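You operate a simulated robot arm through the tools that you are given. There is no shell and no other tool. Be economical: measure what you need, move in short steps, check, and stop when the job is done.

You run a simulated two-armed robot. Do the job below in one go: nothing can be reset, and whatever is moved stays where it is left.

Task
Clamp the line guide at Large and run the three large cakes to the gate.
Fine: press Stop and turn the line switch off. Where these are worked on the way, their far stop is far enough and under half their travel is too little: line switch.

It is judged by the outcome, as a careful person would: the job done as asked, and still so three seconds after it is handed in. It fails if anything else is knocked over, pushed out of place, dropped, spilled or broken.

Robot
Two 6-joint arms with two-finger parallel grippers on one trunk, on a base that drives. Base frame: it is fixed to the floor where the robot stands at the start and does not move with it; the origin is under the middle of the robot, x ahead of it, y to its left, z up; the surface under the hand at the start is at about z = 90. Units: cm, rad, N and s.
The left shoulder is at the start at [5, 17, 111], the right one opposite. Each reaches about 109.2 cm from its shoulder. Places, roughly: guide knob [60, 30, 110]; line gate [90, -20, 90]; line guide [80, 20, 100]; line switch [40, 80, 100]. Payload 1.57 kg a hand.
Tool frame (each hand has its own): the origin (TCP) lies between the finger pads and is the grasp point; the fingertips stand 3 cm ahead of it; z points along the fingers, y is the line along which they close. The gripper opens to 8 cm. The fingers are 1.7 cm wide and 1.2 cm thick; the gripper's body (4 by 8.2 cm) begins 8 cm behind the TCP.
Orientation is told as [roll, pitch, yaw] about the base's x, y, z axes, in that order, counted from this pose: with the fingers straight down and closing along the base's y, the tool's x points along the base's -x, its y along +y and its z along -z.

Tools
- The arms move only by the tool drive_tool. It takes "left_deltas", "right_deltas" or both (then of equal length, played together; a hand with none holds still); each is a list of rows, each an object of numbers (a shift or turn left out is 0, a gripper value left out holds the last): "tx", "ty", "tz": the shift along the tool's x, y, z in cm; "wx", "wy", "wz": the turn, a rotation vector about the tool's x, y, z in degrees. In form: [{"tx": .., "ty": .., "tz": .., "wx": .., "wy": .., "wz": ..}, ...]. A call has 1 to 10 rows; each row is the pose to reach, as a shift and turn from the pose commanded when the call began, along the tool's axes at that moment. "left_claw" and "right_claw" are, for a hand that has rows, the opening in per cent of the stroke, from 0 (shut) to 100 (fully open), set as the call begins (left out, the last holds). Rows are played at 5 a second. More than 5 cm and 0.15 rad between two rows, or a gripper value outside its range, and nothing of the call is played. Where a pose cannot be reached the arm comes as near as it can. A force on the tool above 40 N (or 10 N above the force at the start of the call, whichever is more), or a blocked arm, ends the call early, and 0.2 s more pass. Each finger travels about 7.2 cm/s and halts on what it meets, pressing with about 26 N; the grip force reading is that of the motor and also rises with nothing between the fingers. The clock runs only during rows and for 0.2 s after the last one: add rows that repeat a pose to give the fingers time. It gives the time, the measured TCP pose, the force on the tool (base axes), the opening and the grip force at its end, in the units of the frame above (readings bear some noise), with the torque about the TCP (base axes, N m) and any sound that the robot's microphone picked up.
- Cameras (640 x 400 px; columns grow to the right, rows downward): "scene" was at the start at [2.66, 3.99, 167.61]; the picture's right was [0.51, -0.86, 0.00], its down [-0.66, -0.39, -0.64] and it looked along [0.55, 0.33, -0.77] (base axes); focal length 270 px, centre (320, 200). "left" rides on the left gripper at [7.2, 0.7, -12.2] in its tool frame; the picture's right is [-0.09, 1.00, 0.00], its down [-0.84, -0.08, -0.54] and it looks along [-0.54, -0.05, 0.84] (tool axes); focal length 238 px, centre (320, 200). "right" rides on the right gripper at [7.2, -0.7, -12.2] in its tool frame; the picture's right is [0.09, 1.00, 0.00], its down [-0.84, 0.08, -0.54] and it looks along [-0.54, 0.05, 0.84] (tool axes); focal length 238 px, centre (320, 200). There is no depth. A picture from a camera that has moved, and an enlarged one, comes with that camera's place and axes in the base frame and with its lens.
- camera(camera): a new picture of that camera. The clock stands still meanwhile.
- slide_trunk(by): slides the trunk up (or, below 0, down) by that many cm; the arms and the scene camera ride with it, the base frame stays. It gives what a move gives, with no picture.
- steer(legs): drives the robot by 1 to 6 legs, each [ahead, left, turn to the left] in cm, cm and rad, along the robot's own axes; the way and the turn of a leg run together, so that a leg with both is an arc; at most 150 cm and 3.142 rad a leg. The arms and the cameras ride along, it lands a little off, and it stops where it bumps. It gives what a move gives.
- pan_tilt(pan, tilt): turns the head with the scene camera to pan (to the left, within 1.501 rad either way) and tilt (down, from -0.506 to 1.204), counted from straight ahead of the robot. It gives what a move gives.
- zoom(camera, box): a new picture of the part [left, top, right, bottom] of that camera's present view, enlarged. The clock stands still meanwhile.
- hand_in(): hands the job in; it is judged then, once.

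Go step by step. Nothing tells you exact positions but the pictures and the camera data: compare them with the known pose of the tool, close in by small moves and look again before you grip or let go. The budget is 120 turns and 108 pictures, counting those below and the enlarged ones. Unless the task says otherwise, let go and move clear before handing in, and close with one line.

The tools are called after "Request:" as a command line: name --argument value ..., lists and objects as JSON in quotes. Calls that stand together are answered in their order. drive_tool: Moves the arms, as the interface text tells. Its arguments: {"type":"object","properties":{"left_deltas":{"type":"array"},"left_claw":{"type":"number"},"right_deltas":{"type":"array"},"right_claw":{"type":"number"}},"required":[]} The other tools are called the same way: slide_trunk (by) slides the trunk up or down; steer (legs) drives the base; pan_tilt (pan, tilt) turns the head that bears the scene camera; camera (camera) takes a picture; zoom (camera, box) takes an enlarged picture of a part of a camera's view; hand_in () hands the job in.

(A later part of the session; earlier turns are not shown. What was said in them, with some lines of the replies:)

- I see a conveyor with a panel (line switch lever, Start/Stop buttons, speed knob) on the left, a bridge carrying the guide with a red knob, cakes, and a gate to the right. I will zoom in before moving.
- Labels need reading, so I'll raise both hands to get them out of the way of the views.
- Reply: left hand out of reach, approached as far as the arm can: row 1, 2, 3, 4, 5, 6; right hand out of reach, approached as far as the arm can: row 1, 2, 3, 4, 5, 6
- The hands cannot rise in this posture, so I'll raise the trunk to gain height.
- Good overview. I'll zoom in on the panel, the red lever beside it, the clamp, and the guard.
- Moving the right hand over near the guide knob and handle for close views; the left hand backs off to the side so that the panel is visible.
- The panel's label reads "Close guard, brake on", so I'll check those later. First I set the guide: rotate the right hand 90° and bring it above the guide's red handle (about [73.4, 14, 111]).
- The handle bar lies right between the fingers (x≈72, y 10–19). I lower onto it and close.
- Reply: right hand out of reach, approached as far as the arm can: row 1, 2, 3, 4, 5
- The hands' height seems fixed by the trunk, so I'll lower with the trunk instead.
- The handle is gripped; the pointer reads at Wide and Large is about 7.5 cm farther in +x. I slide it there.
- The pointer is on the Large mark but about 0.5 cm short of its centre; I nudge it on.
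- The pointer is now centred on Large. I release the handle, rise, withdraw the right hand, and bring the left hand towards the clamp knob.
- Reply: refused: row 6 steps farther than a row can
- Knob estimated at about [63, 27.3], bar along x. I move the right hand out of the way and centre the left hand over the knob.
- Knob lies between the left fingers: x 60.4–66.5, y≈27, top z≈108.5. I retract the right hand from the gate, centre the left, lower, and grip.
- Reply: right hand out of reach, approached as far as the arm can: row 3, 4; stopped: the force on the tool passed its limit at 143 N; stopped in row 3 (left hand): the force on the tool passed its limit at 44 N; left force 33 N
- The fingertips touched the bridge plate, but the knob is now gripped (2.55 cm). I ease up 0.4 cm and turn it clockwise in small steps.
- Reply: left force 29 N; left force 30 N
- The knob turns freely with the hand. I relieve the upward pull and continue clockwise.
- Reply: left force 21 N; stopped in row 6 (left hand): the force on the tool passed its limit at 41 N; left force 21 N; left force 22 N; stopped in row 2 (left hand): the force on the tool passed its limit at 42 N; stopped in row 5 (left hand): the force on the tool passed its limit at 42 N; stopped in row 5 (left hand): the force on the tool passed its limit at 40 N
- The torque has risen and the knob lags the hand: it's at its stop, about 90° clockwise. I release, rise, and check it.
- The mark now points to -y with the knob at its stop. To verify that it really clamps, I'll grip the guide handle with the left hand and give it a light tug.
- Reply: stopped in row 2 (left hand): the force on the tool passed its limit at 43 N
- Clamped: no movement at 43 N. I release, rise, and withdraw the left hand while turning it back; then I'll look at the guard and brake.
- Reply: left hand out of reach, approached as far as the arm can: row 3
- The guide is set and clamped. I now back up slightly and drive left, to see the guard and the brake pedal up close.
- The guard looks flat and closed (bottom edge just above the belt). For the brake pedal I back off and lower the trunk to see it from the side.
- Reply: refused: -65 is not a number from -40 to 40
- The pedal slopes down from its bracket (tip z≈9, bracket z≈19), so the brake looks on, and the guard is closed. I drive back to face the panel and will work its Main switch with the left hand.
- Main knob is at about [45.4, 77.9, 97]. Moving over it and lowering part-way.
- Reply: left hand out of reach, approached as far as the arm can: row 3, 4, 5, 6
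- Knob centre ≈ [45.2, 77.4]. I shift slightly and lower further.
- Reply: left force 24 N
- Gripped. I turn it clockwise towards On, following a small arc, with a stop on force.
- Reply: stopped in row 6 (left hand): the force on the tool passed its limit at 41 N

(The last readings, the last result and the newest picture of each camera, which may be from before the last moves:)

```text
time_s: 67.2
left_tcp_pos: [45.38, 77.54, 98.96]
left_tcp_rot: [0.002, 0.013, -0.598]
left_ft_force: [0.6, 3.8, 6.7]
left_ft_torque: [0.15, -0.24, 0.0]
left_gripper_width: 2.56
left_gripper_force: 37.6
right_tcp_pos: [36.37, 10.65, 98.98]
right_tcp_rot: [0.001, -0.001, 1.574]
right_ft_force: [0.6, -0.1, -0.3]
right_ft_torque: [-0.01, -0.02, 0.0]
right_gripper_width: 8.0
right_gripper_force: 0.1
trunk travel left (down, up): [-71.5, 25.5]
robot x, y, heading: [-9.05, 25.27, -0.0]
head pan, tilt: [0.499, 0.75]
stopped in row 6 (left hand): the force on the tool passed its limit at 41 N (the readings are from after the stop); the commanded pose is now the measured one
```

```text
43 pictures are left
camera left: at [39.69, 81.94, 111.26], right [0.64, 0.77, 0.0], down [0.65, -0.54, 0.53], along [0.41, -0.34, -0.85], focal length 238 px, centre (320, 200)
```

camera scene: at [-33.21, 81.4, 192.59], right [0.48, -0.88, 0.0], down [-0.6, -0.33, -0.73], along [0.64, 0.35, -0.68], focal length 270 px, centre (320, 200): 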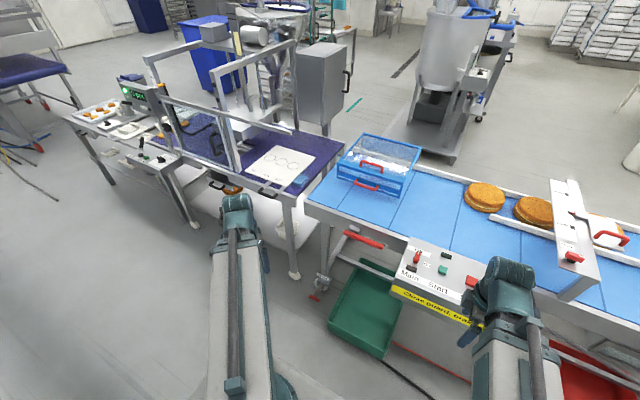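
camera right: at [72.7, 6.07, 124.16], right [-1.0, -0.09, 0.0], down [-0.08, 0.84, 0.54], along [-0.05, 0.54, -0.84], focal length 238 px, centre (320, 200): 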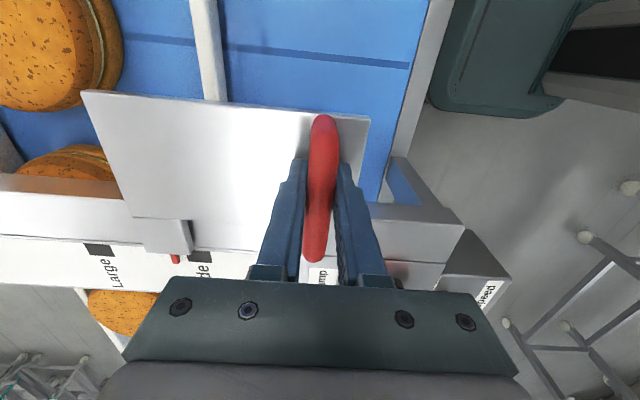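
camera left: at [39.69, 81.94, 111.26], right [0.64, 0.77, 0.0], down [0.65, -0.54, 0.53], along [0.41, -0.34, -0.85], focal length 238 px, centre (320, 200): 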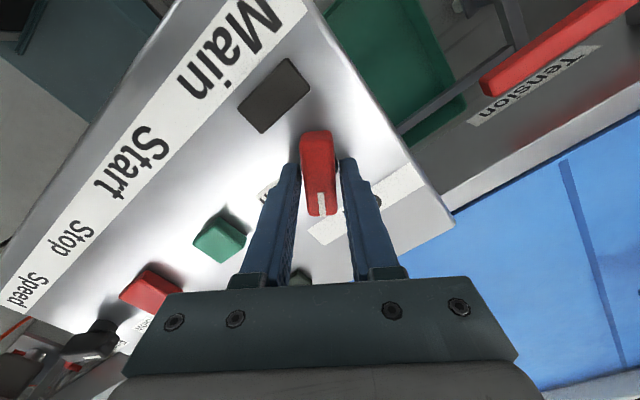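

Request:
drive_tool --left_deltas '[{"wz": 6}, {"wz": 13}, {"wz": 20}, {"wz": 27}, {"wz": 34}, {"wz": 41}, {"wz": 48}, {"wz": 54}]'

Request:
camera --camera "left"

```text
time_s: 69.0
left_tcp_pos: [45.06, 77.44, 98.98]
left_tcp_rot: [-0.012, 0.008, -1.542]
left_ft_force: [-20.9, -4.6, -20.7]
left_ft_torque: [0.71, 0.5, 0.07]
left_gripper_width: 2.57
left_gripper_force: 36.6
right_tcp_pos: [36.37, 10.86, 99.03]
right_tcp_rot: [0.0, 0.001, 1.571]
right_ft_force: [0.4, -0.4, 0.6]
right_ft_torque: [0.01, 0.0, 0.02]
right_gripper_width: 7.99
right_gripper_force: 0.0
trunk travel left (down, up): [-71.5, 25.5]
robot x, y, heading: [-9.13, 25.33, 0.004]
head pan, tilt: [0.499, 0.75]
```

```text
42 pictures are left
camera left: at [45.56, 84.47, 111.22], right [1.0, -0.06, -0.01], down [-0.05, -0.84, 0.54], along [-0.04, -0.54, -0.84], focal length 238 px, centre (320, 200)
```

left: 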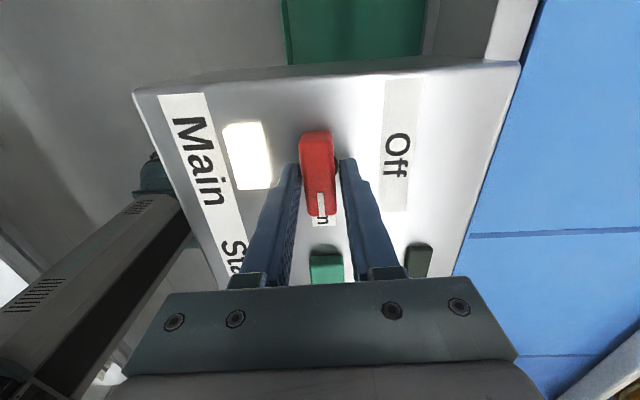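

The Main lamp lights. I turn a few degrees more to make sure it sits at its stop, then release and rise.

Request:
drive_tool --left_deltas '[{"wz": 3}, {"wz": 6}, {"wz": 8}]'

Request:
drive_tool --left_deltas '[{}, {}, {}]' --left_claw 100

Request:
slide_trunk --by 6

Request:
camera --camera "left"

```text
time_s: 69.8
left_tcp_pos: [45.0, 77.31, 99.03]
left_tcp_rot: [-0.015, 0.003, -1.683]
left_ft_force: [-25.8, -5.6, -15.4]
left_ft_torque: [-0.13, 0.67, 0.35]
left_gripper_width: 2.55
left_gripper_force: 36.6
right_tcp_pos: [36.26, 10.72, 99.13]
right_tcp_rot: [0.0, -0.001, 1.573]
right_ft_force: [0.9, 0.7, 0.4]
right_ft_torque: [0.01, 0.01, -0.05]
right_gripper_width: 7.99
right_gripper_force: 0.0
trunk travel left (down, up): [-71.5, 25.5]
robot x, y, heading: [-9.34, 25.3, 0.004]
head pan, tilt: [0.499, 0.75]
```

```text
time_s: 70.6
left_tcp_pos: [45.26, 77.48, 99.05]
left_tcp_rot: [-0.009, 0.007, -1.681]
left_ft_force: [0.4, 0.1, 0.6]
left_ft_torque: [-0.03, 0.02, 0.0]
left_gripper_width: 8.0
left_gripper_force: 0.0
right_tcp_pos: [36.43, 10.6, 98.94]
right_tcp_rot: [0.002, 0.001, 1.573]
right_ft_force: [-0.4, -0.3, -0.2]
right_ft_torque: [0.02, 0.0, 0.0]
right_gripper_width: 8.01
right_gripper_force: 0.1
trunk travel left (down, up): [-71.5, 25.5]
robot x, y, heading: [-9.54, 25.25, 0.001]
head pan, tilt: [0.499, 0.75]
```

```text
time_s: 71.6
left_tcp_pos: [45.26, 77.44, 104.9]
left_tcp_rot: [-0.01, 0.006, -1.681]
left_ft_force: [0.3, -1.3, 0.5]
left_ft_torque: [0.01, 0.0, 0.0]
left_gripper_width: 7.99
left_gripper_force: 0.2
right_tcp_pos: [36.54, 10.78, 104.95]
right_tcp_rot: [0.001, 0.002, 1.574]
right_ft_force: [-0.3, 0.3, 0.2]
right_ft_torque: [0.0, -0.02, -0.01]
right_gripper_width: 8.0
right_gripper_force: 0.0
trunk travel left (down, up): [-77.5, 19.5]
robot x, y, heading: [-9.44, 25.12, 0.005]
head pan, tilt: [0.499, 0.75]
```

```text
41 pictures are left
camera left: at [46.8, 84.34, 117.22], right [0.98, -0.2, -0.01], down [-0.16, -0.83, 0.54], along [-0.12, -0.52, -0.84], focal length 238 px, centre (320, 200)
```

left: 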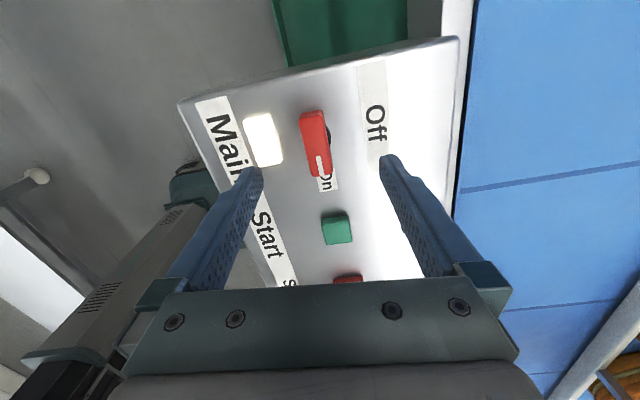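

Main is On. Now I close the left fingers, centre over Start (≈[44.8, 67]), aim the head at the cakes, and approach the button.

Request:
drive_tool --left_deltas '[{"tx": -3.5, "ty": 0.2}, {"tx": -7, "ty": 0.5}, {"tx": -10.4, "ty": 0.75}, {"tx": -10.4, "ty": 0.75}, {"tx": -10.4, "ty": 0.75}]' --left_claw 0

Request:
slide_trunk --by -3.5

Request:
pan_tilt --pan -0.05 --tilt 0.7

Request:
camera --camera "left"

Request:
camera --camera "scene"

```text
time_s: 72.8
left_tcp_pos: [44.79, 66.75, 104.98]
left_tcp_rot: [-0.009, 0.007, -1.68]
left_ft_force: [0.0, -0.5, -0.1]
left_ft_torque: [0.0, -0.03, 0.01]
left_gripper_width: 0.01
left_gripper_force: 21.1
right_tcp_pos: [36.39, 10.59, 104.93]
right_tcp_rot: [0.001, 0.0, 1.573]
right_ft_force: [-0.8, -0.1, -0.2]
right_ft_torque: [0.01, -0.02, 0.02]
right_gripper_width: 8.0
right_gripper_force: 0.1
trunk travel left (down, up): [-77.5, 19.5]
robot x, y, heading: [-9.25, 25.32, 0.008]
head pan, tilt: [0.499, 0.75]
```

```text
time_s: 73.6
left_tcp_pos: [44.8, 66.81, 101.46]
left_tcp_rot: [-0.008, 0.007, -1.68]
left_ft_force: [0.2, 0.3, 0.6]
left_ft_torque: [-0.03, -0.03, 0.01]
left_gripper_width: 0.0
left_gripper_force: 21.3
right_tcp_pos: [36.55, 10.61, 101.45]
right_tcp_rot: [0.002, -0.001, 1.572]
right_ft_force: [-0.1, -0.6, -0.2]
right_ft_torque: [-0.01, 0.01, -0.02]
right_gripper_width: 8.01
right_gripper_force: 0.0
trunk travel left (down, up): [-74.0, 23.0]
robot x, y, heading: [-9.57, 25.41, 0.001]
head pan, tilt: [0.499, 0.75]
```

```text
time_s: 74.6
left_tcp_pos: [44.83, 66.82, 101.42]
left_tcp_rot: [-0.009, 0.005, -1.681]
left_ft_force: [-0.1, -0.5, 0.0]
left_ft_torque: [0.02, -0.01, 0.02]
left_gripper_width: 0.01
left_gripper_force: 20.7
right_tcp_pos: [36.54, 10.76, 101.5]
right_tcp_rot: [0.001, 0.001, 1.573]
right_ft_force: [0.7, 0.5, -0.5]
right_ft_torque: [-0.03, 0.02, 0.01]
right_gripper_width: 7.98
right_gripper_force: 0.0
trunk travel left (down, up): [-74.0, 23.0]
robot x, y, heading: [-9.38, 25.5, 0.006]
head pan, tilt: [-0.051, 0.7]
```

```text
40 pictures are left
camera left: at [46.26, 73.78, 113.73], right [0.98, -0.2, -0.01], down [-0.16, -0.83, 0.54], along [-0.12, -0.52, -0.84], focal length 238 px, centre (320, 200)
```

left: 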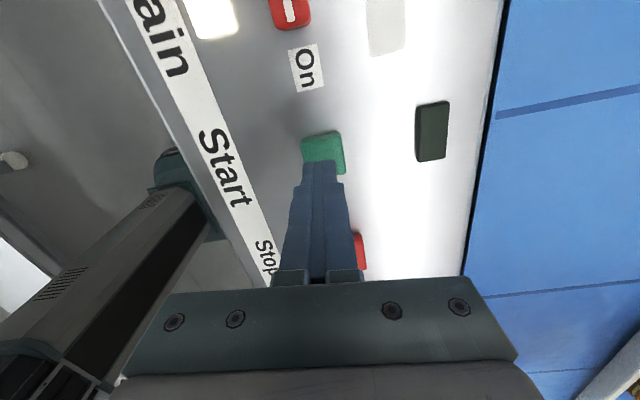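

```text
39 pictures are left
camera scene: at [-4.79, 24.91, 170.52], right [-0.05, -1.0, 0.0], down [-0.64, 0.03, -0.76], along [0.76, -0.04, -0.64], focal length 270 px, centre (320, 200)
```

scene: 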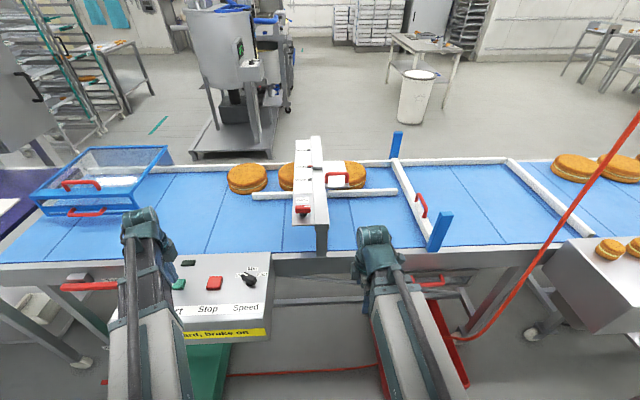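

The finger is over Start and the side view shows the whole line; the gate lies across the belt. Zoom on the gate before starting, and nudge 0.6 cm in y.

Request:
zoom --camera "scene" --box '[220, 110, 480, 270]'

Request:
drive_tool --left_deltas '[{"tx": 0.6}, {"tx": 0.6}]'

Request:
slide_trunk --by -2

```text
2.46 times, centred on (350, 190) of scene
camera zoom: at [-4.79, 24.91, 170.52], right [-0.05, -1.0, 0.0], down [-0.64, 0.03, -0.76], along [0.76, -0.04, -0.64], focal length 665 px, centre (246, 225)
```

zoom: 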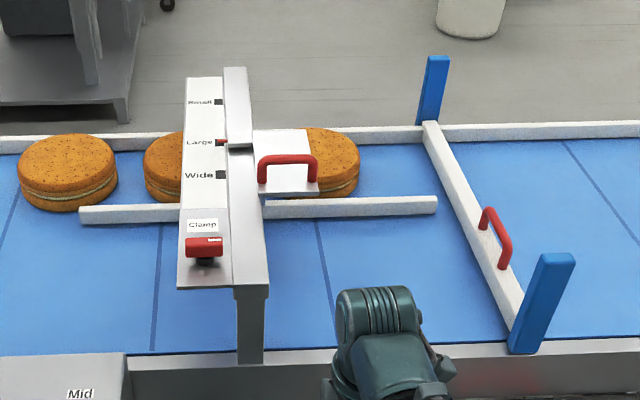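

```text
time_s: 75.2
left_tcp_pos: [44.72, 67.49, 101.57]
left_tcp_rot: [-0.009, 0.007, -1.68]
left_ft_force: [0.7, 0.0, 1.0]
left_ft_torque: [-0.01, -0.02, -0.03]
left_gripper_width: 0.0
left_gripper_force: 21.7
right_tcp_pos: [36.43, 10.69, 101.52]
right_tcp_rot: [0.002, 0.0, 1.573]
right_ft_force: [0.3, -0.8, -0.5]
right_ft_torque: [-0.02, 0.0, -0.02]
right_gripper_width: 7.98
right_gripper_force: 0.0
trunk travel left (down, up): [-74.0, 23.0]
robot x, y, heading: [-9.11, 25.0, 0.001]
head pan, tilt: [-0.051, 0.7]
```

```text
time_s: 75.8
left_tcp_pos: [44.88, 67.4, 99.45]
left_tcp_rot: [-0.007, 0.007, -1.681]
left_ft_force: [0.3, 0.4, 1.3]
left_ft_torque: [0.04, -0.02, 0.02]
left_gripper_width: 0.03
left_gripper_force: 21.3
right_tcp_pos: [36.46, 10.59, 99.49]
right_tcp_rot: [0.002, 0.002, 1.572]
right_ft_force: [0.4, 0.0, 0.0]
right_ft_torque: [0.0, -0.01, 0.05]
right_gripper_width: 7.99
right_gripper_force: 0.0
trunk travel left (down, up): [-72.0, 25.0]
robot x, y, heading: [-9.32, 25.23, 0.003]
head pan, tilt: [-0.051, 0.7]
```

Guide at Large, knob clamped, gate closed across the belt. I press on.

Request:
slide_trunk --by -0.8

Request:
slide_trunk --by -0.8

```text
time_s: 76.4
left_tcp_pos: [44.79, 67.46, 98.93]
left_tcp_rot: [-0.01, 0.008, -1.682]
left_ft_force: [5.1, 4.2, 27.4]
left_ft_torque: [0.02, -0.16, 0.0]
left_gripper_width: 0.0
left_gripper_force: 21.1
right_tcp_pos: [36.42, 10.65, 98.77]
right_tcp_rot: [0.0, 0.0, 1.572]
right_ft_force: [0.9, -0.1, 0.2]
right_ft_torque: [0.01, 0.02, -0.02]
right_gripper_width: 7.97
right_gripper_force: 0.0
trunk travel left (down, up): [-71.2, 25.8]
robot x, y, heading: [-9.38, 25.11, -0.001]
head pan, tilt: [-0.051, 0.7]
heard: click
```

```text
time_s: 76.8
left_tcp_pos: [44.81, 67.37, 98.72]
left_tcp_rot: [-0.005, 0.011, -1.68]
left_ft_force: [1.3, 1.5, 38.6]
left_ft_torque: [-0.1, -0.03, -0.01]
left_gripper_width: 0.0
left_gripper_force: 20.9
right_tcp_pos: [36.25, 10.52, 98.5]
right_tcp_rot: [0.0, -0.001, 1.572]
right_ft_force: [0.4, 0.2, 0.7]
right_ft_torque: [0.01, -0.01, 0.03]
right_gripper_width: 8.0
right_gripper_force: 0.0
trunk travel left (down, up): [-71.0, 26.0]
robot x, y, heading: [-8.96, 25.24, 0.001]
head pan, tilt: [-0.051, 0.7]
stopped: the force on the tool passed its limit at 49 N (the readings are from after the stop); the commanded pose is now the measured one
```

A click was heard. I lift off and look to see if the belt runs.

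Request:
slide_trunk --by 2.2

Request:
camera --camera "scene"

```text
time_s: 77.4
left_tcp_pos: [44.89, 67.51, 100.55]
left_tcp_rot: [-0.009, 0.009, -1.68]
left_ft_force: [0.4, -0.1, -0.4]
left_ft_torque: [-0.03, 0.04, 0.0]
left_gripper_width: 0.01
left_gripper_force: 21.0
right_tcp_pos: [36.54, 10.67, 100.72]
right_tcp_rot: [0.002, 0.0, 1.572]
right_ft_force: [0.5, 0.2, -0.3]
right_ft_torque: [-0.03, -0.02, 0.0]
right_gripper_width: 8.0
right_gripper_force: 0.1
trunk travel left (down, up): [-73.2, 23.8]
robot x, y, heading: [-9.03, 25.25, 0.006]
head pan, tilt: [-0.051, 0.7]
```

```text
37 pictures are left
camera scene: at [-4.74, 24.93, 169.74], right [-0.05, -1.0, 0.0], down [-0.64, 0.03, -0.76], along [0.76, -0.04, -0.64], focal length 270 px, centre (320, 200)
```

scene: 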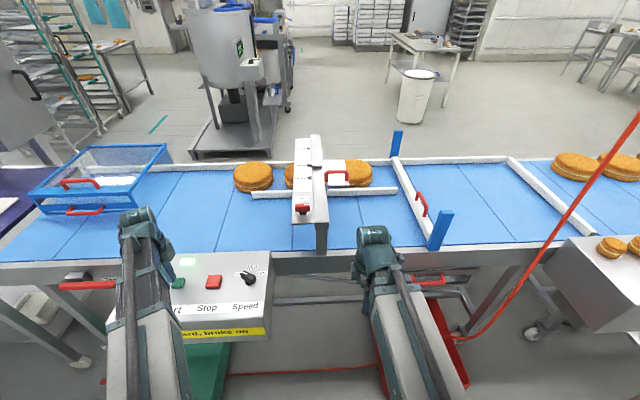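

The belt runs and the run lamp is lit. I move the finger over Stop (≈[44.6, 55.8]) while the cakes travel.

Request:
slide_trunk --by 1

Request:
drive_tool --left_deltas '[{"tx": -4, "ty": 0.4}, {"tx": -8, "ty": 0.8}, {"tx": -11.7, "ty": 1.1}, {"tx": -11.7, "ty": 1.1}]'

Request:
camera --camera "left"

Request:
camera --camera "scene"

```text
time_s: 78.0
left_tcp_pos: [44.93, 67.51, 101.6]
left_tcp_rot: [-0.008, 0.01, -1.681]
left_ft_force: [0.4, 0.5, 0.1]
left_ft_torque: [0.01, -0.02, 0.0]
left_gripper_width: 0.0
left_gripper_force: 20.6
right_tcp_pos: [36.46, 10.72, 101.74]
right_tcp_rot: [0.003, 0.0, 1.572]
right_ft_force: [0.4, 0.7, 0.7]
right_ft_torque: [0.02, -0.02, 0.03]
right_gripper_width: 8.02
right_gripper_force: 0.0
trunk travel left (down, up): [-74.2, 22.8]
robot x, y, heading: [-9.24, 25.32, 0.0]
head pan, tilt: [-0.051, 0.7]
```

```text
time_s: 79.0
left_tcp_pos: [44.86, 55.64, 101.6]
left_tcp_rot: [-0.006, 0.008, -1.682]
left_ft_force: [0.7, -0.1, 0.1]
left_ft_torque: [-0.01, 0.0, 0.02]
left_gripper_width: 0.01
left_gripper_force: 21.2
right_tcp_pos: [36.52, 10.7, 101.67]
right_tcp_rot: [0.002, 0.001, 1.572]
right_ft_force: [0.0, -0.2, -0.3]
right_ft_torque: [0.0, 0.05, 0.0]
right_gripper_width: 8.02
right_gripper_force: 0.0
trunk travel left (down, up): [-74.2, 22.8]
robot x, y, heading: [-9.18, 25.36, 0.005]
head pan, tilt: [-0.051, 0.7]
```

```text
36 pictures are left
camera left: at [46.43, 62.62, 113.97], right [0.98, -0.2, -0.01], down [-0.16, -0.83, 0.54], along [-0.11, -0.52, -0.84], focal length 238 px, centre (320, 200)
```

left: 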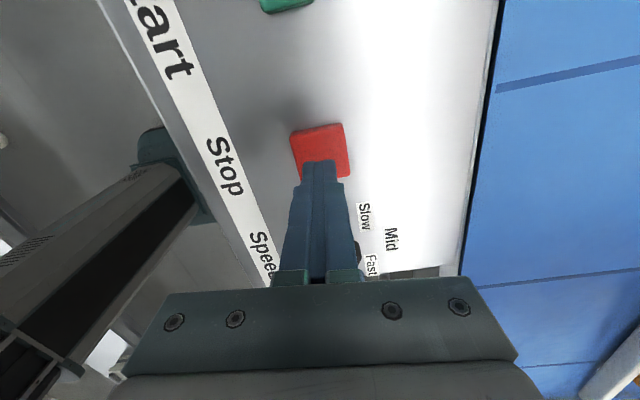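

```text
35 pictures are left
camera scene: at [-4.78, 24.91, 170.75], right [-0.05, -1.0, 0.0], down [-0.64, 0.03, -0.76], along [0.76, -0.04, -0.64], focal length 270 px, centre (320, 200)
```

scene: 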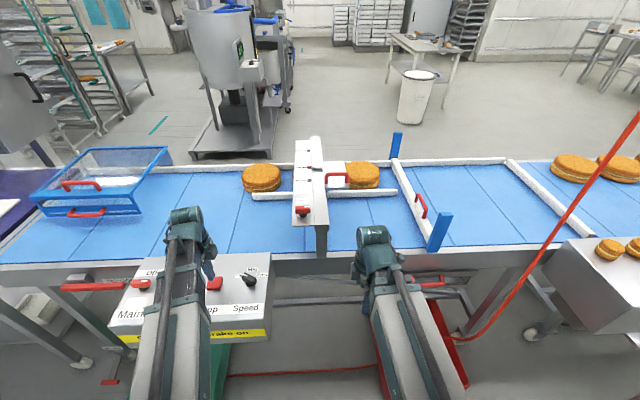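

The finger is over Stop. I wait while the cakes run on.

Request:
drive_tool --left_deltas '[{"tx": 0.5}, {"tx": 0.5}, {"tx": 0.5}, {"tx": 0.5}, {"tx": 0.5}, {"tx": 0.5}, {"tx": 0.5}, {"tx": 0.5}, {"tx": 0.5}, {"tx": 0.5}]'

Request:
drive_tool --left_deltas '[{}, {}, {}, {}, {}, {}, {}, {}, {}, {}]'

Request:
zoom --camera "scene" --box '[220, 110, 480, 270]'

```text
time_s: 81.2
left_tcp_pos: [44.88, 56.1, 101.65]
left_tcp_rot: [-0.006, 0.009, -1.681]
left_ft_force: [0.4, -0.2, -0.2]
left_ft_torque: [0.01, -0.01, -0.01]
left_gripper_width: 0.0
left_gripper_force: 20.5
right_tcp_pos: [36.47, 10.7, 101.61]
right_tcp_rot: [0.003, -0.001, 1.575]
right_ft_force: [0.6, -0.2, 0.3]
right_ft_torque: [-0.04, -0.01, -0.02]
right_gripper_width: 7.99
right_gripper_force: 0.0
trunk travel left (down, up): [-74.2, 22.8]
robot x, y, heading: [-9.34, 25.15, 0.001]
head pan, tilt: [-0.051, 0.7]
```

```text
time_s: 83.4
left_tcp_pos: [44.77, 56.22, 101.62]
left_tcp_rot: [-0.007, 0.01, -1.679]
left_ft_force: [0.1, -0.9, -0.1]
left_ft_torque: [-0.03, 0.02, 0.03]
left_gripper_width: 0.0
left_gripper_force: 21.5
right_tcp_pos: [36.46, 10.72, 101.65]
right_tcp_rot: [0.003, -0.001, 1.572]
right_ft_force: [0.1, -0.6, -0.4]
right_ft_torque: [0.02, 0.0, 0.01]
right_gripper_width: 8.03
right_gripper_force: 0.0
trunk travel left (down, up): [-74.2, 22.8]
robot x, y, heading: [-8.78, 24.99, 0.003]
head pan, tilt: [-0.051, 0.7]
```

```text
2.46 times, centred on (350, 190) of scene
camera zoom: at [-4.78, 24.9, 170.75], right [-0.05, -1.0, 0.0], down [-0.64, 0.03, -0.76], along [0.76, -0.04, -0.64], focal length 665 px, centre (246, 225)
```

zoom: 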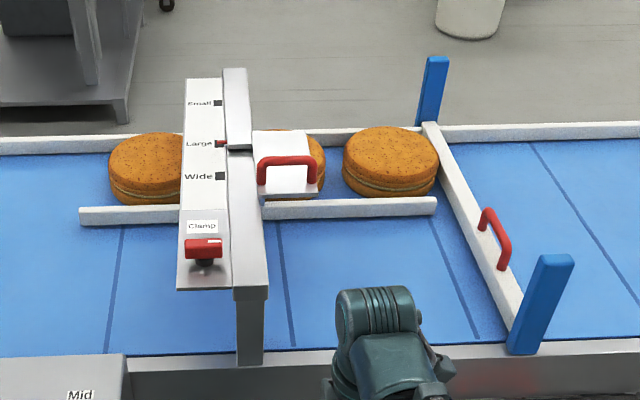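

The first cake is at the gate; the other two need about 4 s more to close up.

Request:
drive_tool --left_deltas '[{}, {}, {}, {}, {}, {}, {}, {}, {}]'

Request:
drive_tool --left_deltas '[{}, {}, {}, {}, {}, {}, {}]'

Request:
zoom --camera "scene" --box '[220, 110, 480, 270]'

```text
time_s: 85.4
left_tcp_pos: [44.83, 56.24, 101.69]
left_tcp_rot: [-0.007, 0.008, -1.681]
left_ft_force: [-0.4, -0.2, -0.6]
left_ft_torque: [0.02, -0.01, 0.0]
left_gripper_width: 0.0
left_gripper_force: 21.6
right_tcp_pos: [36.55, 10.71, 101.53]
right_tcp_rot: [0.001, 0.0, 1.573]
right_ft_force: [0.0, -0.3, -0.2]
right_ft_torque: [0.03, 0.01, -0.02]
right_gripper_width: 8.0
right_gripper_force: 0.1
trunk travel left (down, up): [-74.2, 22.8]
robot x, y, heading: [-9.55, 25.21, 0.002]
head pan, tilt: [-0.051, 0.7]
```

```text
time_s: 87.0
left_tcp_pos: [44.93, 56.14, 101.73]
left_tcp_rot: [-0.007, 0.009, -1.68]
left_ft_force: [0.4, 0.2, 0.0]
left_ft_torque: [0.03, 0.01, -0.02]
left_gripper_width: 0.0
left_gripper_force: 21.0
right_tcp_pos: [36.47, 10.76, 101.77]
right_tcp_rot: [0.001, -0.001, 1.573]
right_ft_force: [0.0, -0.2, -0.2]
right_ft_torque: [0.04, 0.0, 0.01]
right_gripper_width: 8.02
right_gripper_force: 0.0
trunk travel left (down, up): [-74.2, 22.8]
robot x, y, heading: [-9.08, 25.1, 0.002]
head pan, tilt: [-0.051, 0.7]
```

```text
2.46 times, centred on (350, 190) of scene
camera zoom: at [-4.78, 24.9, 170.75], right [-0.05, -1.0, 0.0], down [-0.64, 0.03, -0.76], along [0.76, -0.04, -0.64], focal length 665 px, centre (246, 225)
```

zoom: 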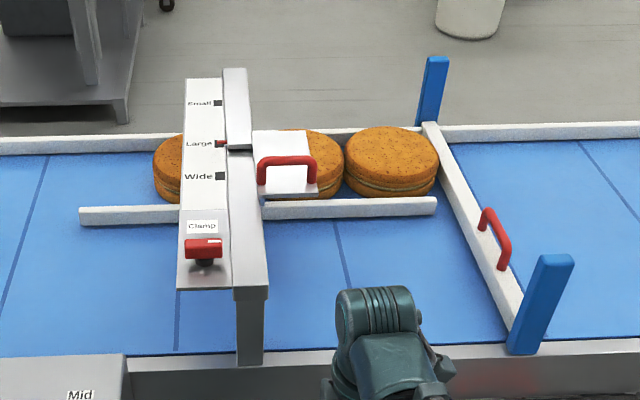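

The three cakes are queued at the gate. I press Stop.

Request:
slide_trunk --by -2

Request:
slide_trunk --by -0.8

```text
time_s: 87.7
left_tcp_pos: [44.94, 56.21, 99.68]
left_tcp_rot: [-0.008, 0.008, -1.68]
left_ft_force: [-0.6, -0.2, 0.3]
left_ft_torque: [0.01, -0.01, -0.01]
left_gripper_width: 0.01
left_gripper_force: 21.3
right_tcp_pos: [36.47, 10.7, 99.7]
right_tcp_rot: [0.002, 0.0, 1.572]
right_ft_force: [0.2, 0.0, 0.8]
right_ft_torque: [0.0, -0.02, 0.01]
right_gripper_width: 8.0
right_gripper_force: 0.1
trunk travel left (down, up): [-72.2, 24.8]
robot x, y, heading: [-8.7, 25.01, 0.004]
head pan, tilt: [-0.051, 0.7]
```

```text
time_s: 88.2
left_tcp_pos: [44.84, 56.08, 98.94]
left_tcp_rot: [-0.007, 0.008, -1.682]
left_ft_force: [1.4, 0.4, 10.7]
left_ft_torque: [-0.05, -0.07, -0.02]
left_gripper_width: 0.0
left_gripper_force: 21.0
right_tcp_pos: [36.47, 10.61, 98.84]
right_tcp_rot: [0.002, 0.001, 1.575]
right_ft_force: [-0.2, 0.3, 0.1]
right_ft_torque: [0.01, -0.01, -0.01]
right_gripper_width: 8.01
right_gripper_force: 0.2
trunk travel left (down, up): [-71.4, 25.6]
robot x, y, heading: [-9.59, 25.33, -0.0]
head pan, tilt: [-0.051, 0.7]
heard: click
```

Click heard. I lift and check that the belt has stopped.

Request:
slide_trunk --by 5.9

Request:
camera --camera "scene"

Request:
drive_tool --left_deltas '[{"tx": 4, "ty": -0.4}, {"tx": 8, "ty": -0.8}, {"tx": 12, "ty": -1.2}, {"tx": 16, "ty": -1.5}, {"tx": 20, "ty": -1.8}, {"tx": 21.2, "ty": -1.9}, {"tx": 21.2, "ty": -1.9}, {"tx": 21.2, "ty": -1.9}]' --left_claw 100

Request:
camera --camera "left"

Request:
zoom --camera "scene" --box '[140, 110, 480, 320]'

```text
time_s: 89.2
left_tcp_pos: [44.89, 56.24, 104.86]
left_tcp_rot: [-0.006, 0.008, -1.682]
left_ft_force: [0.2, -0.3, -0.5]
left_ft_torque: [0.02, -0.05, -0.01]
left_gripper_width: 0.01
left_gripper_force: 21.1
right_tcp_pos: [36.41, 10.61, 104.84]
right_tcp_rot: [0.0, 0.002, 1.573]
right_ft_force: [0.5, 0.0, -0.1]
right_ft_torque: [0.0, -0.02, -0.01]
right_gripper_width: 8.0
right_gripper_force: 0.2
trunk travel left (down, up): [-77.3, 19.7]
robot x, y, heading: [-9.47, 25.26, 0.001]
head pan, tilt: [-0.051, 0.7]
```

```text
32 pictures are left
camera scene: at [-4.76, 24.91, 173.85], right [-0.05, -1.0, 0.0], down [-0.64, 0.03, -0.76], along [0.76, -0.04, -0.64], focal length 270 px, centre (320, 200)
```

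scene: 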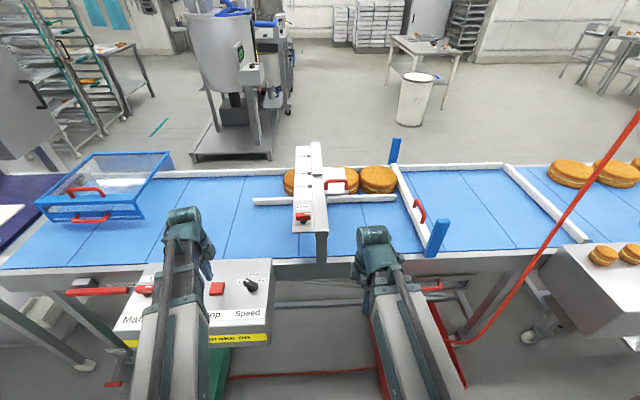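

```text
time_s: 91.0
left_tcp_pos: [45.11, 77.28, 104.78]
left_tcp_rot: [-0.009, 0.01, -1.681]
left_ft_force: [-1.3, 0.1, 0.7]
left_ft_torque: [0.0, -0.02, 0.02]
left_gripper_width: 8.02
left_gripper_force: 0.1
right_tcp_pos: [36.32, 10.71, 104.78]
right_tcp_rot: [0.002, 0.0, 1.573]
right_ft_force: [0.2, -0.5, -0.8]
right_ft_torque: [0.03, 0.0, 0.0]
right_gripper_width: 8.0
right_gripper_force: 0.0
trunk travel left (down, up): [-77.3, 19.7]
robot x, y, heading: [-9.29, 25.52, 0.002]
head pan, tilt: [-0.051, 0.7]
```

```text
31 pictures are left
camera left: at [46.67, 84.22, 117.07], right [0.98, -0.2, -0.01], down [-0.17, -0.83, 0.54], along [-0.11, -0.52, -0.84], focal length 238 px, centre (320, 200)
```

left: 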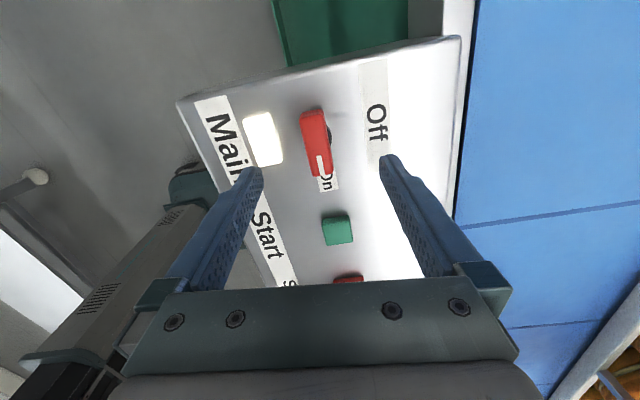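

```text
1.88 times, centred on (310, 215) of scene
camera zoom: at [-4.78, 24.91, 173.85], right [-0.05, -1.0, 0.0], down [-0.64, 0.03, -0.76], along [0.76, -0.04, -0.64], focal length 508 px, centre (339, 172)
```

zoom: 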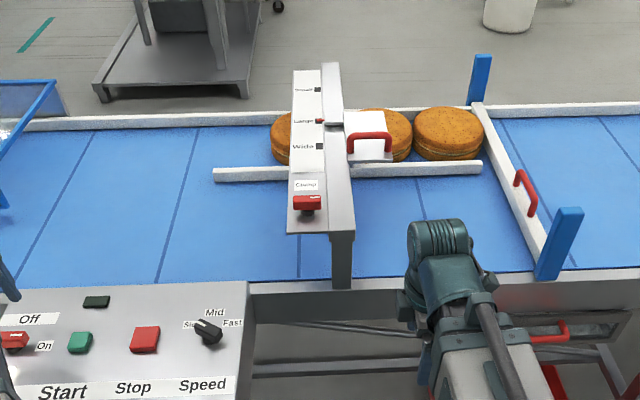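

The belt has stopped and the run lamp is off. Now I grip the Main knob again and turn it back to Off.

Request:
drive_tool --left_deltas '[{"wz": -5, "tx": 0.15, "ty": 0.1}, {"wz": -5, "tx": 0.15, "ty": 0.1}]'

Request:
slide_trunk --by -5.8

Request:
drive_tool --left_deltas '[{}, {}, {}, {}, {}]' --left_claw 0

Request:
drive_tool --left_deltas '[{"wz": -6}, {"wz": -13}, {"wz": -20}, {"wz": -27}, {"wz": -34}, {"wz": -41}, {"wz": -48}]'

```text
time_s: 91.6
left_tcp_pos: [45.22, 77.43, 104.82]
left_tcp_rot: [-0.005, 0.009, -1.594]
left_ft_force: [0.1, -0.6, -0.3]
left_ft_torque: [0.03, 0.02, 0.02]
left_gripper_width: 8.02
left_gripper_force: 0.0
right_tcp_pos: [36.49, 10.67, 104.82]
right_tcp_rot: [0.002, 0.001, 1.573]
right_ft_force: [-0.9, 0.2, 0.6]
right_ft_torque: [0.03, -0.02, -0.03]
right_gripper_width: 8.01
right_gripper_force: 0.0
trunk travel left (down, up): [-77.3, 19.7]
robot x, y, heading: [-9.22, 25.31, 0.0]
head pan, tilt: [-0.051, 0.7]
```

```text
time_s: 92.6
left_tcp_pos: [45.28, 77.4, 99.0]
left_tcp_rot: [-0.008, 0.009, -1.595]
left_ft_force: [-0.7, 0.2, 0.4]
left_ft_torque: [-0.04, 0.0, 0.01]
left_gripper_width: 8.02
left_gripper_force: 0.1
right_tcp_pos: [36.4, 10.67, 99.06]
right_tcp_rot: [0.002, -0.001, 1.572]
right_ft_force: [1.4, 0.1, -0.8]
right_ft_torque: [-0.04, 0.02, 0.01]
right_gripper_width: 7.99
right_gripper_force: 0.1
trunk travel left (down, up): [-71.5, 25.5]
robot x, y, heading: [-9.11, 25.4, -0.003]
head pan, tilt: [-0.051, 0.7]
```

```text
time_s: 93.8
left_tcp_pos: [44.95, 77.49, 98.87]
left_tcp_rot: [-0.011, 0.006, -1.593]
left_ft_force: [-25.3, -3.7, -17.4]
left_ft_torque: [0.62, 0.48, 0.06]
left_gripper_width: 2.57
left_gripper_force: 36.8
right_tcp_pos: [36.36, 10.73, 99.05]
right_tcp_rot: [0.001, 0.003, 1.573]
right_ft_force: [0.9, 0.0, 0.2]
right_ft_torque: [0.0, 0.02, -0.01]
right_gripper_width: 8.0
right_gripper_force: 0.1
trunk travel left (down, up): [-71.5, 25.5]
robot x, y, heading: [-9.45, 25.39, 0.004]
head pan, tilt: [-0.051, 0.7]
```

```text
time_s: 95.4
left_tcp_pos: [45.06, 77.54, 99.01]
left_tcp_rot: [-0.001, 0.01, -0.754]
left_ft_force: [-25.1, 0.7, -12.7]
left_ft_torque: [-0.2, 0.51, -0.01]
left_gripper_width: 2.57
left_gripper_force: 37.2
right_tcp_pos: [36.33, 10.86, 99.02]
right_tcp_rot: [-0.001, 0.002, 1.573]
right_ft_force: [0.4, -0.1, 0.3]
right_ft_torque: [0.0, 0.01, -0.02]
right_gripper_width: 8.02
right_gripper_force: 0.0
trunk travel left (down, up): [-71.5, 25.5]
robot x, y, heading: [-9.63, 25.19, -0.002]
head pan, tilt: [-0.051, 0.7]
```

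Halfway there. I continue to the Off stop.

Request:
drive_tool --left_deltas '[{"wz": -6, "tx": 0.15, "ty": -0.15}, {"wz": -13, "tx": 0.15, "ty": -0.15}, {"wz": -20, "tx": 0.15, "ty": -0.15}, {"wz": -27, "tx": 0.15, "ty": -0.15}, {"wz": -34, "tx": 0.15, "ty": -0.15}, {"wz": -41, "tx": 0.15, "ty": -0.15}, {"wz": -46, "tx": 0.15, "ty": -0.15}, {"wz": -50, "tx": 0.15, "ty": -0.15}]'

Request:
camera --camera "left"

```text
time_s: 97.2
left_tcp_pos: [45.25, 77.69, 98.95]
left_tcp_rot: [0.012, 0.001, 0.121]
left_ft_force: [7.9, 20.5, 19.0]
left_ft_torque: [0.63, -0.47, -0.24]
left_gripper_width: 2.56
left_gripper_force: 37.0
right_tcp_pos: [36.45, 10.81, 99.08]
right_tcp_rot: [0.0, 0.002, 1.573]
right_ft_force: [-0.7, 0.5, 0.7]
right_ft_torque: [0.01, 0.0, 0.0]
right_gripper_width: 8.0
right_gripper_force: 0.1
trunk travel left (down, up): [-71.5, 25.5]
robot x, y, heading: [-9.44, 25.51, 0.003]
head pan, tilt: [-0.051, 0.7]
```

```text
29 pictures are left
camera left: at [38.02, 77.29, 111.22], right [-0.03, 1.0, 0.01], down [0.84, 0.02, 0.54], along [0.54, 0.02, -0.84], focal length 238 px, centre (320, 200)
```

left: 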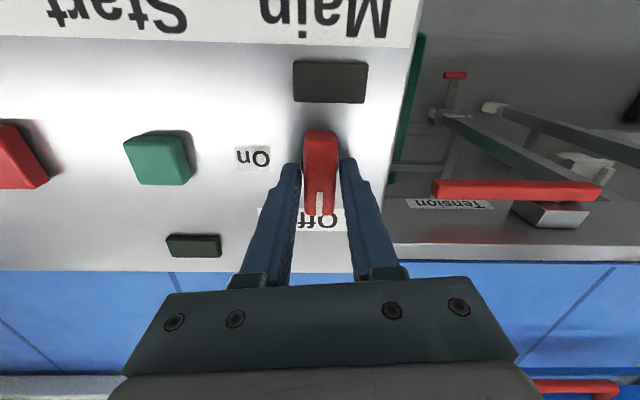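

The switch is at Off, with both lamps dark. I release, rise clear, and make a last check.

Request:
drive_tool --left_deltas '[{}, {}, {}]' --left_claw 100

Request:
slide_trunk --by 18

Request:
drive_tool --left_deltas '[{"tx": 4}, {"tx": 8}, {"tx": 12}, {"tx": 15}]'

Request:
camera --camera "left"

Request:
zoom --camera "scene" --box '[120, 110, 480, 340]'

```text
time_s: 98.0
left_tcp_pos: [45.1, 77.43, 98.88]
left_tcp_rot: [0.009, 0.006, 0.115]
left_ft_force: [0.5, -0.5, 0.1]
left_ft_torque: [0.0, 0.03, -0.03]
left_gripper_width: 7.99
left_gripper_force: 0.0
right_tcp_pos: [36.42, 10.79, 98.87]
right_tcp_rot: [0.002, 0.0, 1.574]
right_ft_force: [0.0, -0.5, 0.3]
right_ft_torque: [-0.02, -0.03, -0.03]
right_gripper_width: 7.99
right_gripper_force: 0.0
trunk travel left (down, up): [-71.5, 25.5]
robot x, y, heading: [-9.42, 25.28, 0.004]
head pan, tilt: [-0.051, 0.7]
```

```text
time_s: 100.0
left_tcp_pos: [45.01, 77.41, 116.91]
left_tcp_rot: [0.01, 0.004, 0.116]
left_ft_force: [-0.2, 0.7, -0.5]
left_ft_torque: [0.01, -0.01, 0.0]
left_gripper_width: 8.0
left_gripper_force: 0.0
right_tcp_pos: [36.54, 10.76, 116.98]
right_tcp_rot: [0.002, 0.0, 1.573]
right_ft_force: [-1.4, -0.1, 0.1]
right_ft_torque: [-0.02, 0.01, 0.01]
right_gripper_width: 8.0
right_gripper_force: 0.0
trunk travel left (down, up): [-89.5, 7.5]
robot x, y, heading: [-9.55, 25.21, 0.004]
head pan, tilt: [-0.051, 0.7]
```

```text
time_s: 101.0
left_tcp_pos: [30.21, 75.54, 117.1]
left_tcp_rot: [0.011, 0.005, 0.117]
left_ft_force: [-0.4, 0.0, -0.2]
left_ft_torque: [0.0, 0.0, -0.01]
left_gripper_width: 7.99
left_gripper_force: 0.0
right_tcp_pos: [36.45, 10.67, 117.03]
right_tcp_rot: [-0.001, 0.001, 1.573]
right_ft_force: [-0.1, 0.7, 0.3]
right_ft_torque: [-0.02, -0.02, 0.01]
right_gripper_width: 8.03
right_gripper_force: 0.0
trunk travel left (down, up): [-89.5, 7.5]
robot x, y, heading: [-9.45, 25.16, -0.001]
head pan, tilt: [-0.051, 0.7]
```

```text
28 pictures are left
camera left: at [23.04, 75.25, 129.27], right [-0.02, 1.0, 0.01], down [0.84, 0.02, 0.54], along [0.54, 0.02, -0.84], focal length 238 px, centre (320, 200)
```

left: 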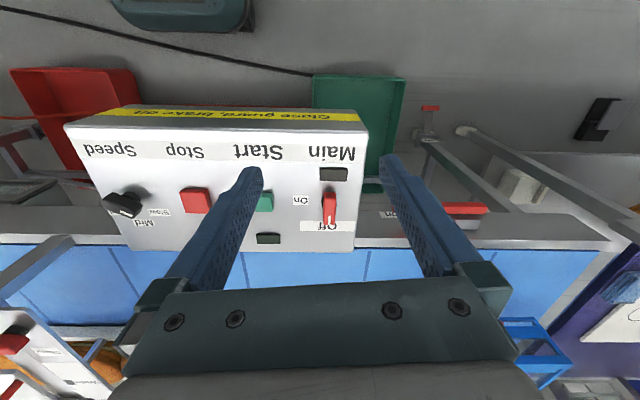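

```text
1.74 times, centred on (300, 225) of scene
camera zoom: at [-4.81, 24.9, 186.05], right [-0.05, -1.0, 0.0], down [-0.64, 0.03, -0.77], along [0.76, -0.04, -0.64], focal length 470 px, centre (355, 156)
```

zoom: 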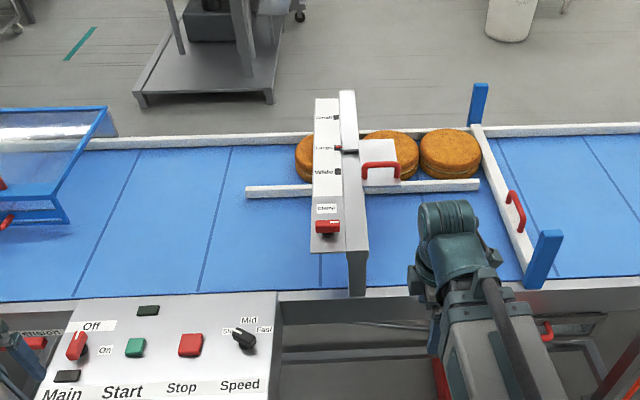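

The guide is clamped at Large, the three cakes are queued at the gate, the line is stopped with the switch at Off, and both hands are clear. Handing in.

Request:
hand_in

```text
The job is handed in.
```

I clamped the line guide at Large, ran the three large cakes up to the gate, pressed Stop and turned the line switch off. The job is handed in.
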